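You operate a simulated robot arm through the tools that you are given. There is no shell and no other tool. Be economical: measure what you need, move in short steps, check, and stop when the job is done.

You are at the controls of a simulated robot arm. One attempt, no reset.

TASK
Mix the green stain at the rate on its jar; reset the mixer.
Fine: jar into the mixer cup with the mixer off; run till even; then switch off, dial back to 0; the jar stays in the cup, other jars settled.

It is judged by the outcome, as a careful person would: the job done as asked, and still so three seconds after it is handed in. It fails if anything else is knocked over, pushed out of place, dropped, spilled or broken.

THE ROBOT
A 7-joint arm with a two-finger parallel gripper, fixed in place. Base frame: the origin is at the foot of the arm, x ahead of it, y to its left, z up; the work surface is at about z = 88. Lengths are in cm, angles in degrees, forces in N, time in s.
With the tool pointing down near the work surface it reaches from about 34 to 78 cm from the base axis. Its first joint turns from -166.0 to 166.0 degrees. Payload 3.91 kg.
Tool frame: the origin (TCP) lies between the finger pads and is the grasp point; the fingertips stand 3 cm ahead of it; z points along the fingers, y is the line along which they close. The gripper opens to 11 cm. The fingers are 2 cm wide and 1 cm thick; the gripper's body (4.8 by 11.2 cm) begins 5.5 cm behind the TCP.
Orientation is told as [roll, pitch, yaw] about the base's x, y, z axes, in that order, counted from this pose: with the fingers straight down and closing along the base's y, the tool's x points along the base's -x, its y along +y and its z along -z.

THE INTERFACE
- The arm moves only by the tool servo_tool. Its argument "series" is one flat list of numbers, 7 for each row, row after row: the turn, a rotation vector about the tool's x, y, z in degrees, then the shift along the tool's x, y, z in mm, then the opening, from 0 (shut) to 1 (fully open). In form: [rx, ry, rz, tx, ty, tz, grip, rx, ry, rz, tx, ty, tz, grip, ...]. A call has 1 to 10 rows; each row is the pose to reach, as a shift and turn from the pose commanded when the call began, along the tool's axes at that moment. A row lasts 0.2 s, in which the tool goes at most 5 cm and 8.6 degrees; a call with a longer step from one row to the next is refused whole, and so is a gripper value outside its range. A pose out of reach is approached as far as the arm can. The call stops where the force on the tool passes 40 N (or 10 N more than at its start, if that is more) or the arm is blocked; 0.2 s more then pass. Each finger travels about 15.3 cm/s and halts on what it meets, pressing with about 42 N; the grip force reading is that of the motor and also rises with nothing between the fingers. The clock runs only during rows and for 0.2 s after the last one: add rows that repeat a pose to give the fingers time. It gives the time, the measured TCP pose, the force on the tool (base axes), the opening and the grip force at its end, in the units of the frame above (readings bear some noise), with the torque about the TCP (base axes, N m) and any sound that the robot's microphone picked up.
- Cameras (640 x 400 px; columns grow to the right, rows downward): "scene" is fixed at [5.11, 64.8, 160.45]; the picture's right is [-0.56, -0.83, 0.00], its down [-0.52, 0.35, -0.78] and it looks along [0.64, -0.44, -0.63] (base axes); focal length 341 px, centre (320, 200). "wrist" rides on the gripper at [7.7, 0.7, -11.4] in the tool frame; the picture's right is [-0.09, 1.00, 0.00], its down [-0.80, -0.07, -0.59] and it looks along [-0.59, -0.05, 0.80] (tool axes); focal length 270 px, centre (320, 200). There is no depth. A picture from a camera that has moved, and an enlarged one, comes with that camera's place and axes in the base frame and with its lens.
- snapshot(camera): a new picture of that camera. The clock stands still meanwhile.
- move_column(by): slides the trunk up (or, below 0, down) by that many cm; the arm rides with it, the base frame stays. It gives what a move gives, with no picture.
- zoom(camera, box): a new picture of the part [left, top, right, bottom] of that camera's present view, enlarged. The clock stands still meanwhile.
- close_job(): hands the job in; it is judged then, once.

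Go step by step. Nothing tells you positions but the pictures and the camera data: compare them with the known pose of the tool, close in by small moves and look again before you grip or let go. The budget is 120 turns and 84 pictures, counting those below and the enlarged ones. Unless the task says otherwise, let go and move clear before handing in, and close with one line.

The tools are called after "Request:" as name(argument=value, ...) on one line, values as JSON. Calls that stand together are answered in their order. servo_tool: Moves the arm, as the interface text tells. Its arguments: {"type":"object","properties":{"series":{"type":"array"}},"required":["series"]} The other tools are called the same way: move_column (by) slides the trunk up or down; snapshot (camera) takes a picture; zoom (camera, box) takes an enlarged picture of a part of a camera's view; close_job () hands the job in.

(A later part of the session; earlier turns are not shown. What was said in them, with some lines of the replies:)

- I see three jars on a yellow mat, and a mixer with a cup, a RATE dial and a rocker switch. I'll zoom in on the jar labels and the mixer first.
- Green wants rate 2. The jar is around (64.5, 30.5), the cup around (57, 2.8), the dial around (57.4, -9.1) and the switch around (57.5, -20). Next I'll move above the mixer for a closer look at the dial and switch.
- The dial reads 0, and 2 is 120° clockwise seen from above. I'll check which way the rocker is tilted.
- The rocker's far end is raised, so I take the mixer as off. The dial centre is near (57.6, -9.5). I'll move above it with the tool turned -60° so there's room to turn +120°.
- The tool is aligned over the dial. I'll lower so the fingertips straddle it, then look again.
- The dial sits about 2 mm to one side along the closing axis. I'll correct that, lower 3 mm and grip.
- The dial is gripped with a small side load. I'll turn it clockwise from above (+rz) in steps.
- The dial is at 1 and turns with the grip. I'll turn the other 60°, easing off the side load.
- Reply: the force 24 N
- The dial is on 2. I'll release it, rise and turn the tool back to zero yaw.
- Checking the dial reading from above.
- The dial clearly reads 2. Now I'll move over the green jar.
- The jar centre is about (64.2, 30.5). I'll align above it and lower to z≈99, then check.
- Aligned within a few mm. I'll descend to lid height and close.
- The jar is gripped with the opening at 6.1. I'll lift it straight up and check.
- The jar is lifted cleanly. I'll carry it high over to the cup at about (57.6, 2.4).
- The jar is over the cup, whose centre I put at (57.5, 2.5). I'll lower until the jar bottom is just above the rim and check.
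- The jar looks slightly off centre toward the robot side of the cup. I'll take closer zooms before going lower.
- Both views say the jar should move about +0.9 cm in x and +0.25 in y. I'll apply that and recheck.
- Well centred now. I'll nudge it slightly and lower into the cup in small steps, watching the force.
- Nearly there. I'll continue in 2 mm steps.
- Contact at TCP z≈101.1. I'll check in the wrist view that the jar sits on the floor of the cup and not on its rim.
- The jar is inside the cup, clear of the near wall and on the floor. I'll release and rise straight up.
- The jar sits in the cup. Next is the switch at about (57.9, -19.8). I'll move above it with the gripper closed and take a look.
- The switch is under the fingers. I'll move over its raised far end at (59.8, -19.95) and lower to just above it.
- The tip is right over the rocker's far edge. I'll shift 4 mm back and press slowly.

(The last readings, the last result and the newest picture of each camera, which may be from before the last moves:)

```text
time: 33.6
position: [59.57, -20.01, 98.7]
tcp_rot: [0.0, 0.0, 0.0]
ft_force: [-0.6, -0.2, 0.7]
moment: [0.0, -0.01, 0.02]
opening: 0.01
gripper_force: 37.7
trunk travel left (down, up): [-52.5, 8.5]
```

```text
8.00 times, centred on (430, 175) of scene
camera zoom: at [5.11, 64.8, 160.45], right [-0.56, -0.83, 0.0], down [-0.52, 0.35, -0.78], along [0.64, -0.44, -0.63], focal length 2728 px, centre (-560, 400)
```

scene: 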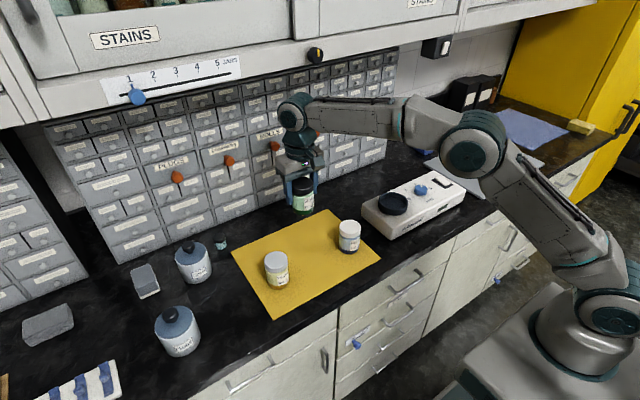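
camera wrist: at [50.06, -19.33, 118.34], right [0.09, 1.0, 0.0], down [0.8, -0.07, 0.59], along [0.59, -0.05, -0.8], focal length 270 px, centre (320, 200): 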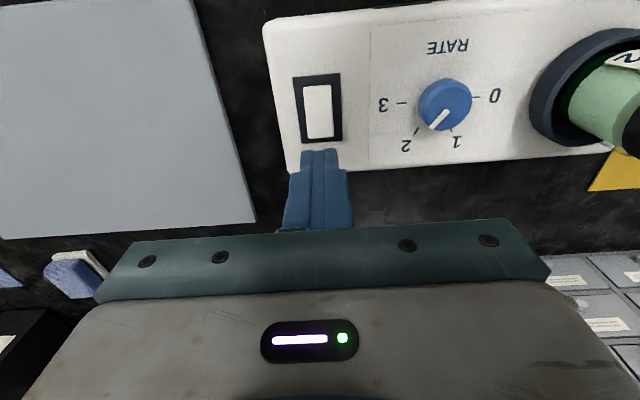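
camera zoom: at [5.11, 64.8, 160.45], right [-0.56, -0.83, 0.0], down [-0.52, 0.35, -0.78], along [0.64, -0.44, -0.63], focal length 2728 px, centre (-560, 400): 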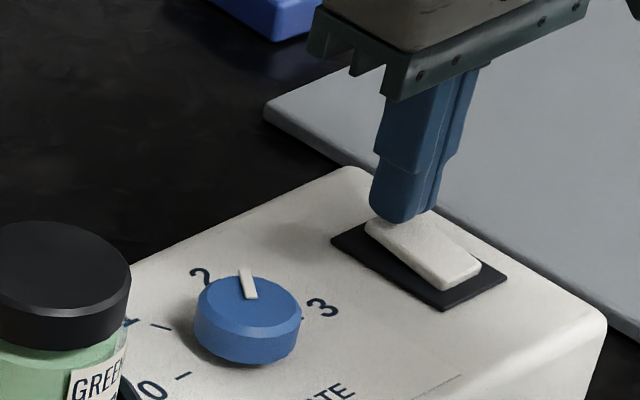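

Request:
servo_tool(series=[0, 0, 0, 0, 0, 1.5, 0, 0, 0, 0, 0, 0, 3, 0, 0, 0, 0, 0, 0, 4, 0])

Request:
zoom(camera="scene", box=[400, 150, 460, 200])

```text
time: 34.4
position: [59.36, -19.9, 98.23]
tcp_rot: [-0.1, 0.0, 0.0]
ft_force: [-0.1, -0.6, 0.9]
moment: [-0.02, -0.01, -0.01]
opening: 0.0
gripper_force: 37.8
trunk travel left (down, up): [-52.5, 8.5]
```

```text
8.00 times, centred on (430, 175) of scene
camera zoom: at [5.11, 64.8, 160.45], right [-0.56, -0.83, 0.0], down [-0.52, 0.35, -0.78], along [0.64, -0.44, -0.63], focal length 2728 px, centre (-560, 400)
```

zoom: 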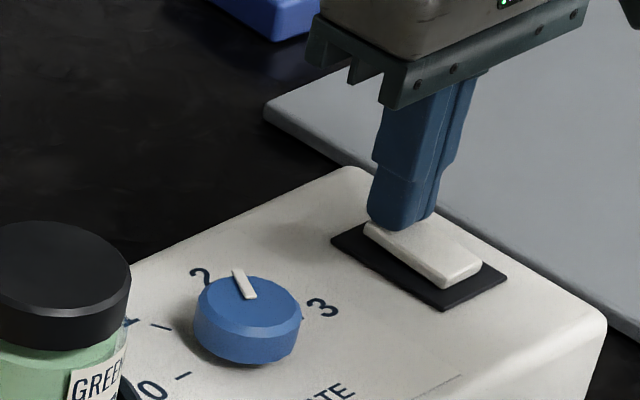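

The dial mark looks slightly different, so I'll inspect the dial and switch more closely.

Request:
zoom(camera="scene", box=[405, 165, 465, 200])

Request:
zoom(camera="wrist", box=[230, 20, 560, 180])

```text
10.67 times, centred on (435, 182) of scene
camera zoom: at [5.11, 64.8, 160.45], right [-0.56, -0.83, 0.0], down [-0.52, 0.35, -0.78], along [0.64, -0.44, -0.63], focal length 3637 px, centre (-907, 387)
```

zoom: 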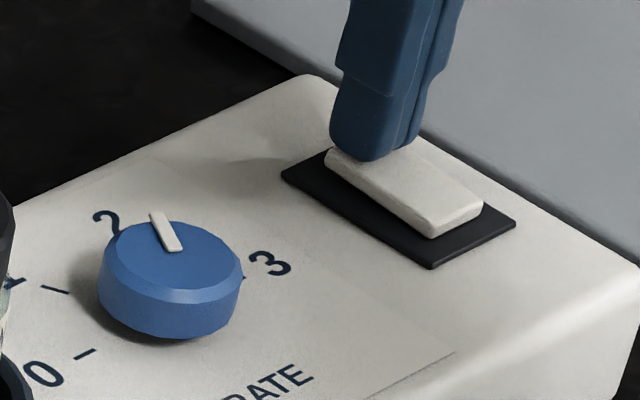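

```text
1.94 times, centred on (395, 100) of wrist
camera zoom: at [51.73, -19.33, 109.75], right [0.09, 1.0, 0.0], down [0.8, -0.07, 0.59], along [0.59, -0.05, -0.8], focal length 524 px, centre (174, 394)
```

zoom: 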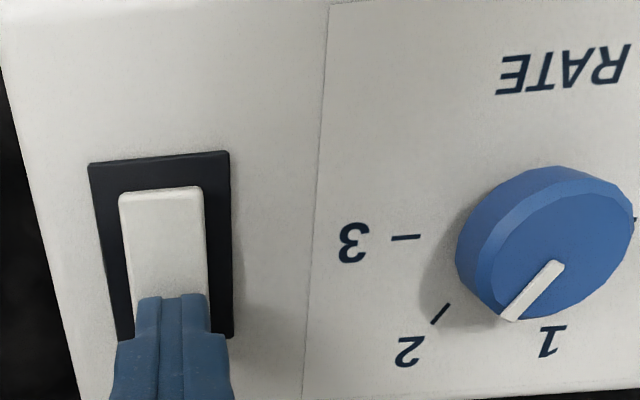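

The dial now lines up with the tick at 2 and I'll keep an eye on it. No contact force on the rocker yet, so I'll press further.

Request:
servo_tool(series=[0, 0, 0, 0, 0, 1.5, 0, 0, 0, 0, 0, 0, 3, 0, 0, 0, 0, 0, 0, 4, 0])

Request:
zoom(camera="scene", box=[405, 165, 465, 200])

```text
time: 35.2
position: [59.26, -19.81, 98.01]
tcp_rot: [0.0, -0.1, 0.1]
ft_force: [-0.5, 1.4, 9.8]
moment: [0.05, 0.08, -0.01]
opening: 0.0
gripper_force: 37.7
trunk travel left (down, up): [-52.5, 8.5]
```

```text
10.67 times, centred on (435, 182) of scene
camera zoom: at [5.11, 64.8, 160.45], right [-0.56, -0.83, 0.0], down [-0.52, 0.35, -0.78], along [0.64, -0.44, -0.63], focal length 3637 px, centre (-907, 387)
```

zoom: 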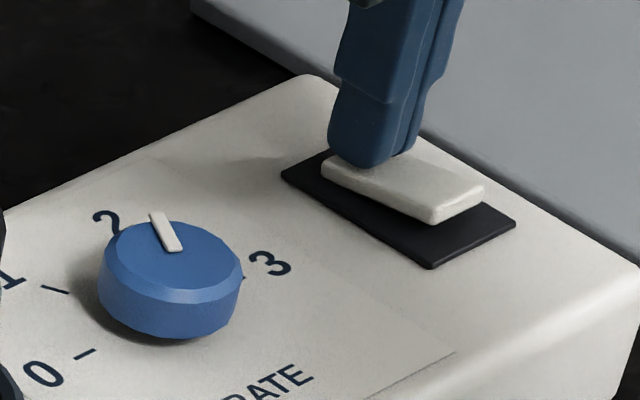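

The rocker is tipping, with its near end now up. I'll check the jar and the whole mixer.

Request:
zoom(camera="scene", box=[350, 150, 470, 240])

```text
4.44 times, centred on (410, 195) of scene
camera zoom: at [5.11, 64.8, 160.45], right [-0.56, -0.83, 0.0], down [-0.52, 0.35, -0.78], along [0.64, -0.44, -0.63], focal length 1516 px, centre (-80, 222)
```

zoom: 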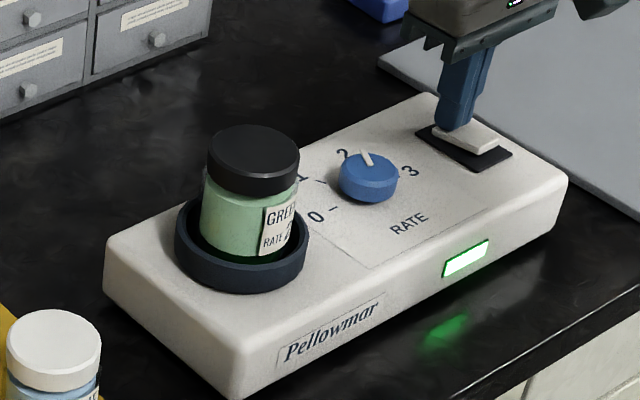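

The indicator is lit, so the mixer is running at 2. I'll lift off, move above the near end of the rocker ready to switch off, and watch the jar.

Request:
servo_tool(series=[0, 0, 0, 0, 0, -15, 0, 0, 0, 0, 0, 0, -35, 0, 0, 0, 0, 15, 0, -35, 0, 0, 0, 0, 29, 0, -35, 0, 0, 0, 0, 29, 0, -35, 0])

Request:
zoom(camera="scene", box=[370, 160, 460, 220])

```text
time: 36.4
position: [56.4, -20.0, 101.74]
tcp_rot: [0.0, 0.1, 0.1]
ft_force: [0.2, -0.3, 0.0]
moment: [-0.01, 0.01, 0.01]
opening: 0.0
gripper_force: 37.5
trunk travel left (down, up): [-52.5, 8.5]
```

```text
6.67 times, centred on (415, 190) of scene
camera zoom: at [5.11, 64.8, 160.45], right [-0.56, -0.83, 0.0], down [-0.52, 0.35, -0.78], along [0.64, -0.44, -0.63], focal length 2273 px, centre (-313, 267)
```

zoom: 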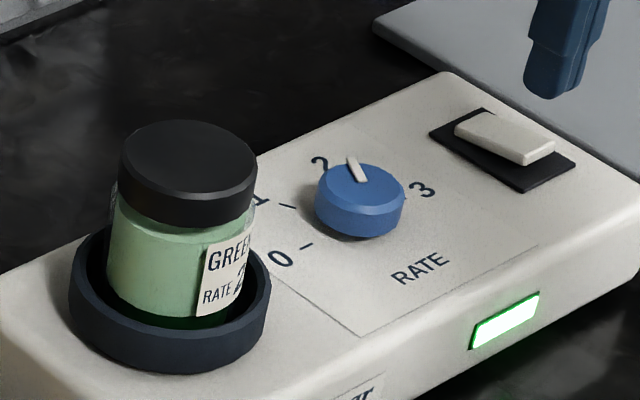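

The mixer is running steadily. I'll hold still and watch the contents.

Request:
servo_tool(series=[0, 0, 0, 0, 0, 0, 0, 0, 0, 0, 0, 0, 0, 0, 0, 0, 0, 0, 0, 0, 0, 0, 0, 0, 0, 0, 0, 0, 0, 0, 0, 0, 0, 0, 0, 0, 0, 0, 0, 0, 0, 0, 0, 0, 0, 0, 0, 0, 0, 0, 0, 0, 0, 0, 0, 0, 0, 0, 0, 0, 0, 0, 0, 0, 0, 0, 0, 0, 0, 0])

Request:
zoom(camera="scene", box=[370, 160, 460, 220])

```text
time: 38.6
position: [56.53, -19.95, 101.57]
tcp_rot: [0.1, 0.0, 0.1]
ft_force: [-0.2, -0.1, 0.1]
moment: [-0.01, -0.01, -0.01]
opening: 0.0
gripper_force: 37.4
trunk travel left (down, up): [-52.5, 8.5]
```

```text
6.67 times, centred on (415, 190) of scene
camera zoom: at [5.11, 64.8, 160.45], right [-0.56, -0.83, 0.0], down [-0.52, 0.35, -0.78], along [0.64, -0.44, -0.63], focal length 2273 px, centre (-313, 267)
```

zoom: 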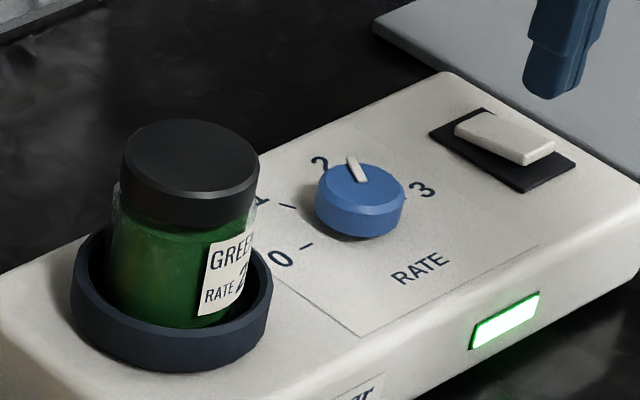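

The contents are turning green. I'll wait a bit more and look at the jar closely.

Request:
servo_tool(series=[0, 0, 0, 0, 0, 0, 0, 0, 0, 0, 0, 0, 0, 0, 0, 0, 0, 0, 0, 0, 0, 0, 0, 0, 0, 0, 0, 0, 0, 0, 0, 0, 0, 0, 0])

Request:
zoom(camera="scene", box=[375, 172, 415, 217])

```text
time: 39.8
position: [56.34, -19.94, 101.48]
tcp_rot: [-0.1, 0.0, 0.0]
ft_force: [0.0, 0.3, -0.5]
moment: [-0.03, 0.05, 0.01]
opening: 0.01
gripper_force: 37.9
trunk travel left (down, up): [-52.5, 8.5]
```

```text
8.89 times, centred on (395, 194) of scene
camera zoom: at [5.11, 64.8, 160.45], right [-0.56, -0.83, 0.0], down [-0.52, 0.35, -0.78], along [0.64, -0.44, -0.63], focal length 3031 px, centre (-347, 249)
```

zoom: 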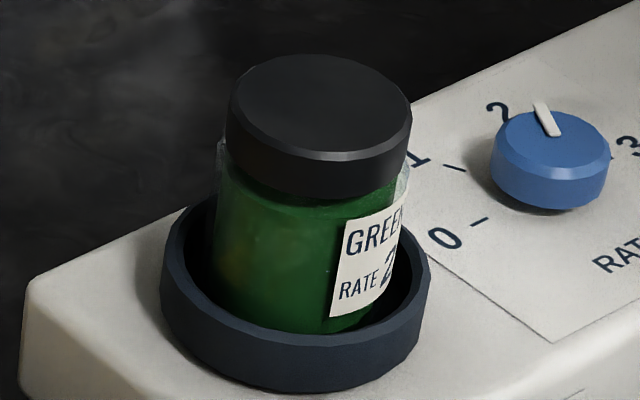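

It looks nearly even. I'll lower close to the rocker, which passes another second, and check again.

Request:
servo_tool(series=[0, 0, 0, 0, 0, 10, 0, 0, 0, 0, 0, 0, 20, 0, 0, 0, 0, 0, 0, 23, 0, 0, 0, 0, 0, 0, 23, 0])

Request:
zoom(camera="scene", box=[375, 172, 415, 217])

Request:
zoom(camera="scene", box=[405, 155, 465, 200])

```text
time: 40.8
position: [56.52, -20.01, 99.27]
tcp_rot: [0.0, 0.0, 0.0]
ft_force: [-0.1, -0.4, 0.6]
moment: [-0.03, -0.04, -0.05]
opening: 0.0
gripper_force: 37.3
trunk travel left (down, up): [-52.5, 8.5]
```

```text
8.89 times, centred on (395, 194) of scene
camera zoom: at [5.11, 64.8, 160.45], right [-0.56, -0.83, 0.0], down [-0.52, 0.35, -0.78], along [0.64, -0.44, -0.63], focal length 3031 px, centre (-347, 249)
```

zoom: 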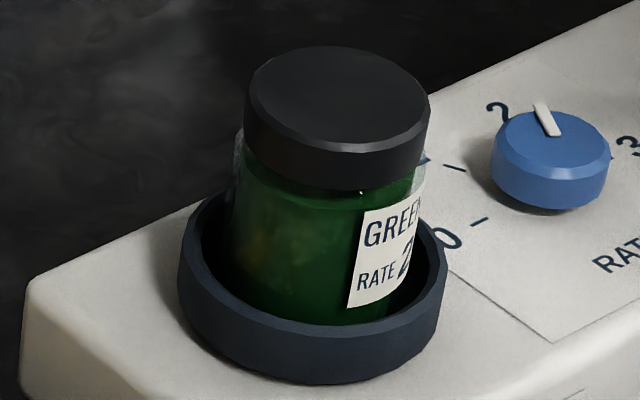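

```text
8.89 times, centred on (435, 178) of scene
camera zoom: at [5.11, 64.8, 160.45], right [-0.56, -0.83, 0.0], down [-0.52, 0.35, -0.78], along [0.64, -0.44, -0.63], focal length 3031 px, centre (-702, 400)
```

zoom: 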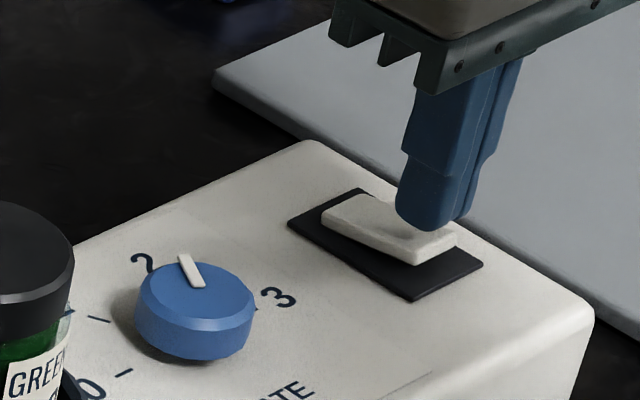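

The cup is shaking the jar as it should. I'll wait another 2 s and compare the colour.

Request:
servo_tool(series=[0, 0, 0, 0, 0, 0, 0, 0, 0, 0, 0, 0, 0, 0, 0, 0, 0, 0, 0, 0, 0, 0, 0, 0, 0, 0, 0, 0, 0, 0, 0, 0, 0, 0, 0, 0, 0, 0, 0, 0, 0, 0, 0, 0, 0, 0, 0, 0, 0, 0, 0, 0, 0, 0, 0, 0, 0, 0, 0, 0, 0, 0, 0, 0, 0, 0, 0, 0, 0, 0])

Request:
zoom(camera="scene", box=[375, 172, 415, 217])

```text
time: 43.0
position: [56.54, -20.0, 99.18]
tcp_rot: [0.0, 0.0, 0.1]
ft_force: [0.1, 0.8, -0.3]
moment: [-0.01, -0.01, -0.02]
opening: 0.0
gripper_force: 37.8
trunk travel left (down, up): [-52.5, 8.5]
```

```text
8.89 times, centred on (395, 194) of scene
camera zoom: at [5.11, 64.8, 160.45], right [-0.56, -0.83, 0.0], down [-0.52, 0.35, -0.78], along [0.64, -0.44, -0.63], focal length 3031 px, centre (-347, 249)
```

zoom: 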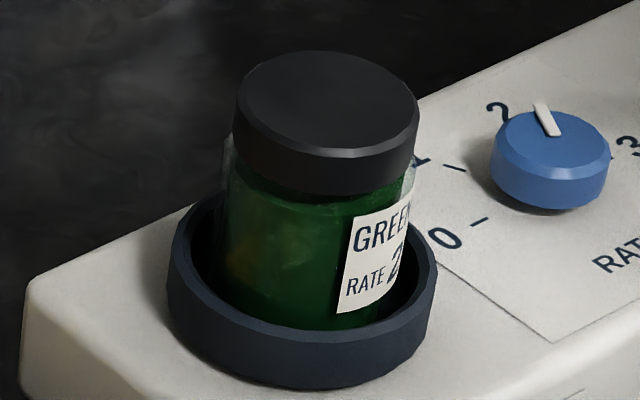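

Request:
servo_tool(series=[0, 0, 0, 0, 0, 0, 0, 0, 0, 0, 0, 0, 0, 0, 0, 0, 0, 0, 0, 0, 0, 0, 0, 0, 0, 0, 0, 0, 0, 0, 0, 0, 0, 0, 0, 0, 0, 0, 0, 0, 0, 0, 0, 0, 0, 0, 0, 0, 0, 0, 0, 0, 0, 0, 0, 0, 0, 0, 0, 0, 0, 0, 0, 0, 0, 0, 0, 0, 0, 0])

Request:
zoom(camera="scene", box=[375, 172, 415, 217])

```text
time: 45.2
position: [56.5, -19.88, 99.2]
tcp_rot: [0.0, 0.0, 0.0]
ft_force: [0.1, 0.5, -0.2]
moment: [-0.01, 0.01, -0.02]
opening: 0.01
gripper_force: 37.4
trunk travel left (down, up): [-52.5, 8.5]
```

```text
8.89 times, centred on (395, 194) of scene
camera zoom: at [5.11, 64.8, 160.45], right [-0.56, -0.83, 0.0], down [-0.52, 0.35, -0.78], along [0.64, -0.44, -0.63], focal length 3031 px, centre (-347, 249)
```

zoom: 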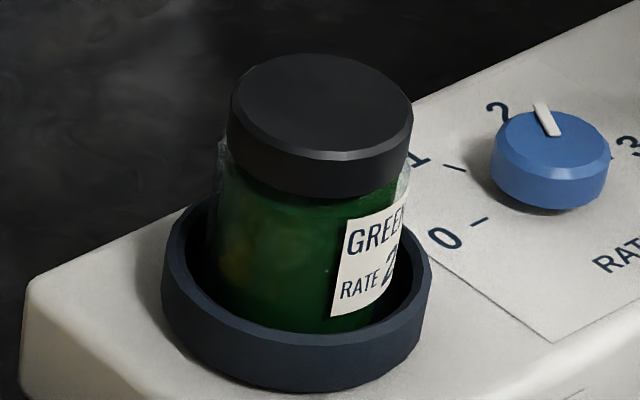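

The contents are an even dark green and no longer changing. I'll switch off by pressing the near end.

Request:
servo_tool(series=[0, 0, 0, 0, 0, 3, 0, 0, 0, 0, 0, 0, 6, 0, 0, 0, 0, 0, 0, 9, 0, 0, 0, 0, 0, 0, 11, 0, 0, 0, 0, 0, 0, 12.5, 0])

Request:
zoom(camera="scene", box=[370, 150, 470, 220])

```text
time: 46.4
position: [56.42, -19.83, 98.02]
tcp_rot: [0.0, -0.1, 0.0]
ft_force: [-0.7, -1.5, 9.0]
moment: [-0.01, -0.04, 0.01]
opening: 0.0
gripper_force: 37.8
trunk travel left (down, up): [-52.5, 8.5]
```

```text
5.71 times, centred on (420, 185) of scene
camera zoom: at [5.11, 64.8, 160.45], right [-0.56, -0.83, 0.0], down [-0.52, 0.35, -0.78], along [0.64, -0.44, -0.63], focal length 1948 px, centre (-251, 286)
```

zoom: 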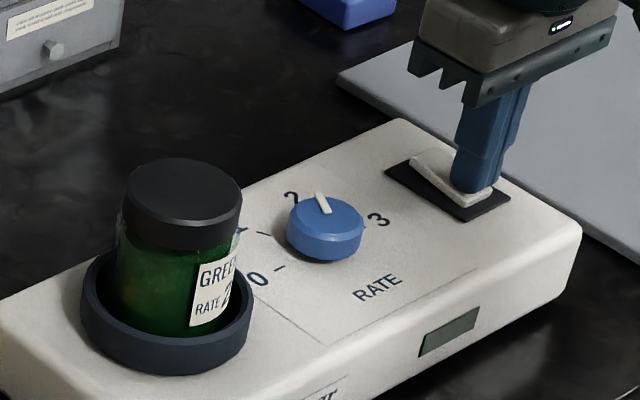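

The lamp is out, so the mixer is off. I'll rise and move over the dial at about (58.0, -9.25), turning to +60° for the reverse turn.

Request:
servo_tool(series=[0, 0, 0, 0, 0, -25, 0, 0, 0, 0, 0, 0, -70, 0, 0, 0, 8, -4, 25, -75, 0.2, 0, 0, 16, -8, 50, -75, 0.4, 0, 0, 24, -12, 75, -75, 0.55, 0, 0, 32, -16, 106, -75, 0.55, 0, 0, 40, -16, 106, -75, 0.55, 0, 0, 48, -16, 106, -75, 0.55, 0, 0, 56, -16, 106, -75, 0.55, 0, 0, 60, -16, 106, -75, 0.55])

Request:
snapshot(camera="wrist")

```text
time: 48.6
position: [58.13, -9.38, 105.38]
tcp_rot: [0.0, 0.0, -60.1]
ft_force: [0.8, 0.1, -0.2]
moment: [-0.02, -0.01, 0.0]
opening: 6.08
gripper_force: 0.0
trunk travel left (down, up): [-52.5, 8.5]
```

```text
27 pictures are left
camera wrist: at [54.86, -2.41, 116.84], right [0.91, 0.42, 0.0], down [0.34, -0.73, 0.59], along [0.25, -0.54, -0.8], focal length 270 px, centre (320, 200)
```

wrist: 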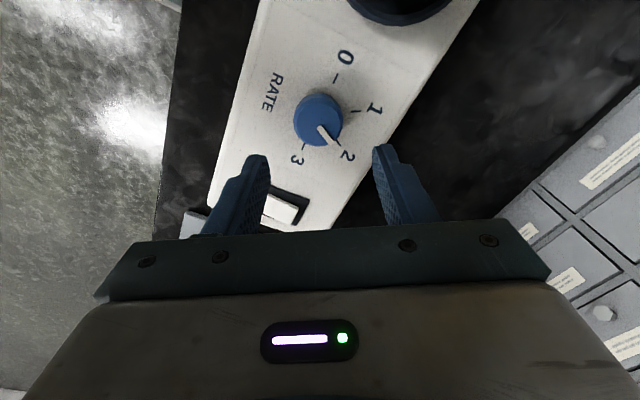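

The dial is well centred. I'll descend and grip it.

Request:
servo_tool(series=[0, 0, 0, 0, 0, 25, 0.55, 0, 0, 0, 0, 0, 50, 0.55, 0, 0, 0, 0, 0, 65, 0.55, 0, 0, 0, 0, 0, 71, 0.55, 0, 0, 0, 0, 0, 71, 0.55])

Request:
zoom(camera="wrist", box=[200, 80, 440, 230])

```text
time: 49.8
position: [58.13, -9.47, 98.25]
tcp_rot: [0.1, 0.0, -60.0]
ft_force: [-0.2, -0.5, 0.5]
moment: [-0.01, -0.03, 0.02]
opening: 6.05
gripper_force: 0.0
trunk travel left (down, up): [-52.5, 8.5]
```

```text
2.67 times, centred on (320, 155) of wrist
camera zoom: at [54.84, -2.43, 109.68], right [0.91, 0.42, 0.0], down [0.34, -0.73, 0.59], along [0.25, -0.54, -0.8], focal length 721 px, centre (320, 320)
```

zoom: 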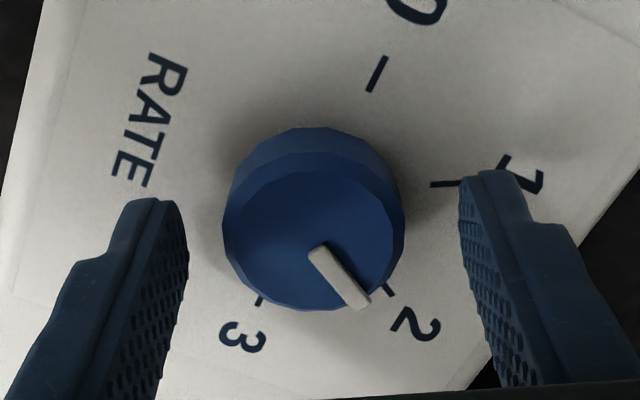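

Request:
servo_tool(series=[0, 0, 0, 0, -2, 0, 0.45, 0, 0, 0, 0, -2, 0, 0.3, 0, 0, 0, 0, -2, 0, 0.25, 0, 0, 0, 0, -2, 0, 0.25])

```text
time: 50.8
position: [57.84, -9.44, 98.4]
tcp_rot: [0.0, 0.0, -60.0]
ft_force: [-1.5, 0.4, -2.3]
moment: [0.13, -0.31, 0.0]
opening: 3.95
gripper_force: 45.1
trunk travel left (down, up): [-52.5, 8.5]
```

The dial is gripped with almost no side load. I'll turn it back 60° first.

Request:
servo_tool(series=[0, 0, -6, 0, 0, 0, 0.25, 0, 0, -12, 0, 0, 0, 0.25, 0, 0, -18, 0, 0, 0, 0.25, 0, 0, -24, 0, 0, 0, 0.25, 0, 0, -30, 0, 0, 0, 0.25, 0, 0, -36, 0, 0, 0, 0.25, 0, 0, -42, 0, 0, 0, 0.25, 0, 0, -48, 0, 0, 0, 0.25, 0, 0, -54, 0, 0, 0, 0.25, 0, 0, -60, 0, 0, 0, 0.25])

Request:
servo_tool(series=[0, 0, -6, 0, 0, 0, 0.25, 0, 0, -12, 0, 0, 0, 0.25, 0, 0, -18, 0, 0, 0, 0.25, 0, 0, -24, 0, 0, 0, 0.25, 0, 0, -30, 0, 0, 0, 0.25, 0, 0, -36, 0, 0, 0, 0.25, 0, 0, -42, 0, 0, 0, 0.25, 0, 0, -48, 0, 0, 0, 0.25, 0, 0, -54, 0, 0, 0, 0.25, 0, 0, -60, 0, 0, 0, 0.25])

Request:
zoom(camera="wrist", box=[200, 80, 440, 230])

```text
time: 53.0
position: [57.86, -9.57, 98.2]
tcp_rot: [0.0, 0.0, 0.0]
ft_force: [-2.3, -3.0, 1.5]
moment: [0.27, 0.24, 0.01]
opening: 3.94
gripper_force: 45.2
trunk travel left (down, up): [-52.5, 8.5]
```

```text
time: 55.2
position: [57.97, -9.58, 98.35]
tcp_rot: [0.2, 0.0, 59.9]
ft_force: [-0.2, -12.1, -6.3]
moment: [-0.31, -0.45, -0.34]
opening: 3.95
gripper_force: 44.7
trunk travel left (down, up): [-52.5, 8.5]
```

```text
2.67 times, centred on (320, 155) of wrist
camera zoom: at [53.54, -16.04, 109.68], right [-0.82, 0.57, 0.0], down [0.46, 0.66, 0.59], along [0.34, 0.49, -0.8], focal length 721 px, centre (320, 320)
```

zoom: 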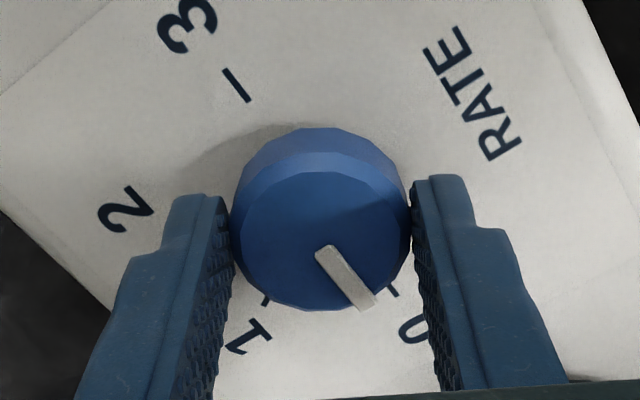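

The dial is against the stop at 0. I'll release and rise clear.

Request:
servo_tool(series=[0, 0, 0, 0, 0, 0, 0.4, 0, 0, 0, 0, 0, 0, 0.55, 0, 0, 0, 0, 0, -20, 0.55, 0, 0, 8, 0, 0, -60, 0.55, 0, 0, 16, 0, 0, -100, 0.55, 0, 0, 24, 0, 0, -140, 0.55, 0, 0, 32, 0, 0, -160, 0.55, 0, 0, 40, 0, 0, -160, 0.55, 0, 0, 48, 0, 0, -160, 0.55, 0, 0, 56, 0, 0, -160, 0.55])

Request:
snapshot(camera="scene")

Request:
zoom(camera="wrist", box=[220, 70, 420, 190])

Request:
zoom(camera="scene", box=[350, 160, 480, 245])

```text
time: 57.4
position: [57.86, -9.35, 114.27]
tcp_rot: [0.0, 0.0, 3.9]
ft_force: [0.2, 0.4, 0.2]
moment: [0.0, 0.0, 0.0]
opening: 6.05
gripper_force: 0.1
trunk travel left (down, up): [-52.5, 8.5]
```

```text
24 pictures are left
```

scene: 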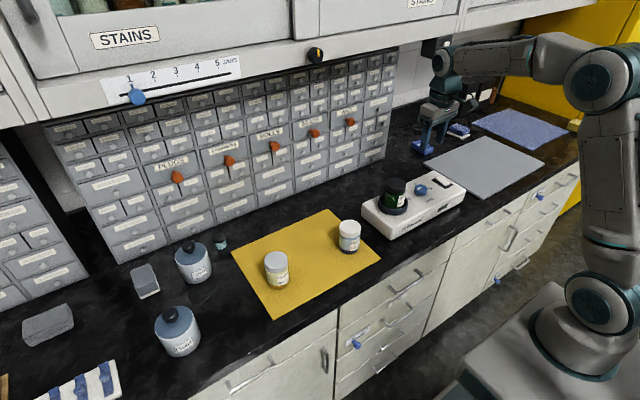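

```text
3.20 times, centred on (320, 130) of wrist
camera zoom: at [50.25, -9.28, 125.64], right [0.02, 1.0, 0.0], down [0.8, -0.02, 0.59], along [0.59, -0.01, -0.8], focal length 865 px, centre (320, 424)
```

zoom: 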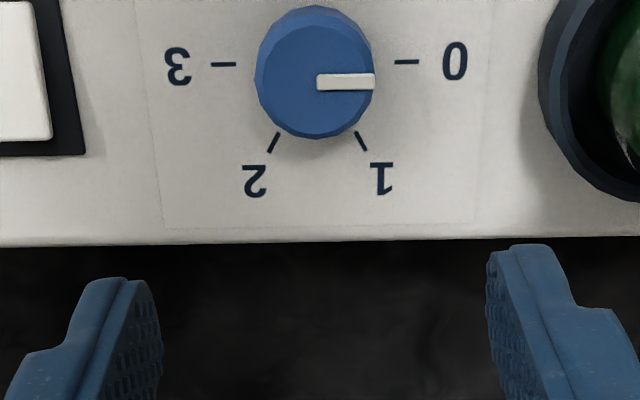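

```text
4.71 times, centred on (415, 202) of scene
camera zoom: at [5.11, 64.8, 160.45], right [-0.56, -0.83, 0.0], down [-0.52, 0.35, -0.78], along [0.64, -0.44, -0.63], focal length 1605 px, centre (-127, 188)
```

zoom: 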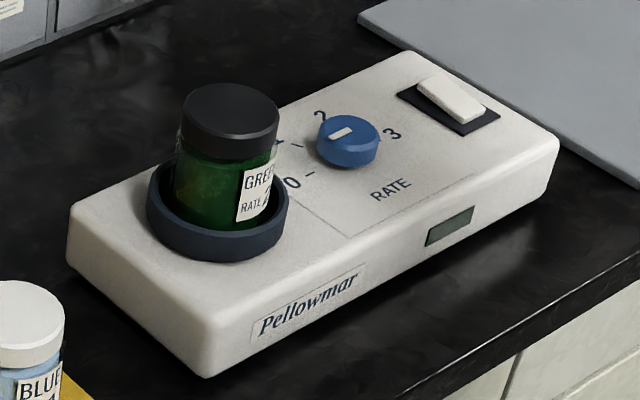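

The dial is at 0, the lamp is out and the jar is in the cup, with the arm clear. One last close look at the contents.

Request:
zoom(camera="scene", box=[378, 172, 412, 210])

```text
10.53 times, centred on (395, 191) of scene
camera zoom: at [5.11, 64.8, 160.45], right [-0.56, -0.83, 0.0], down [-0.52, 0.35, -0.78], along [0.64, -0.44, -0.63], focal length 3589 px, centre (-470, 295)
```

zoom: 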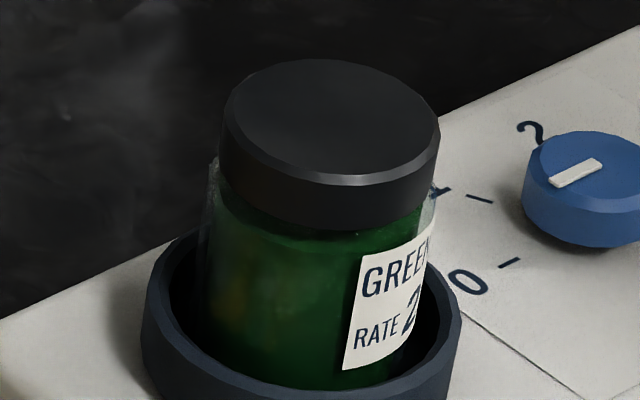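

The stain is an even green, and everything is as asked, so I'm handing the job in.

Request:
close_job()

```text
The job is handed in.
```

The green stain was mixed at rate 2 until it looked even; the mixer is off with its dial at 0, the jar is still in the cup, and the other jars are where they were.
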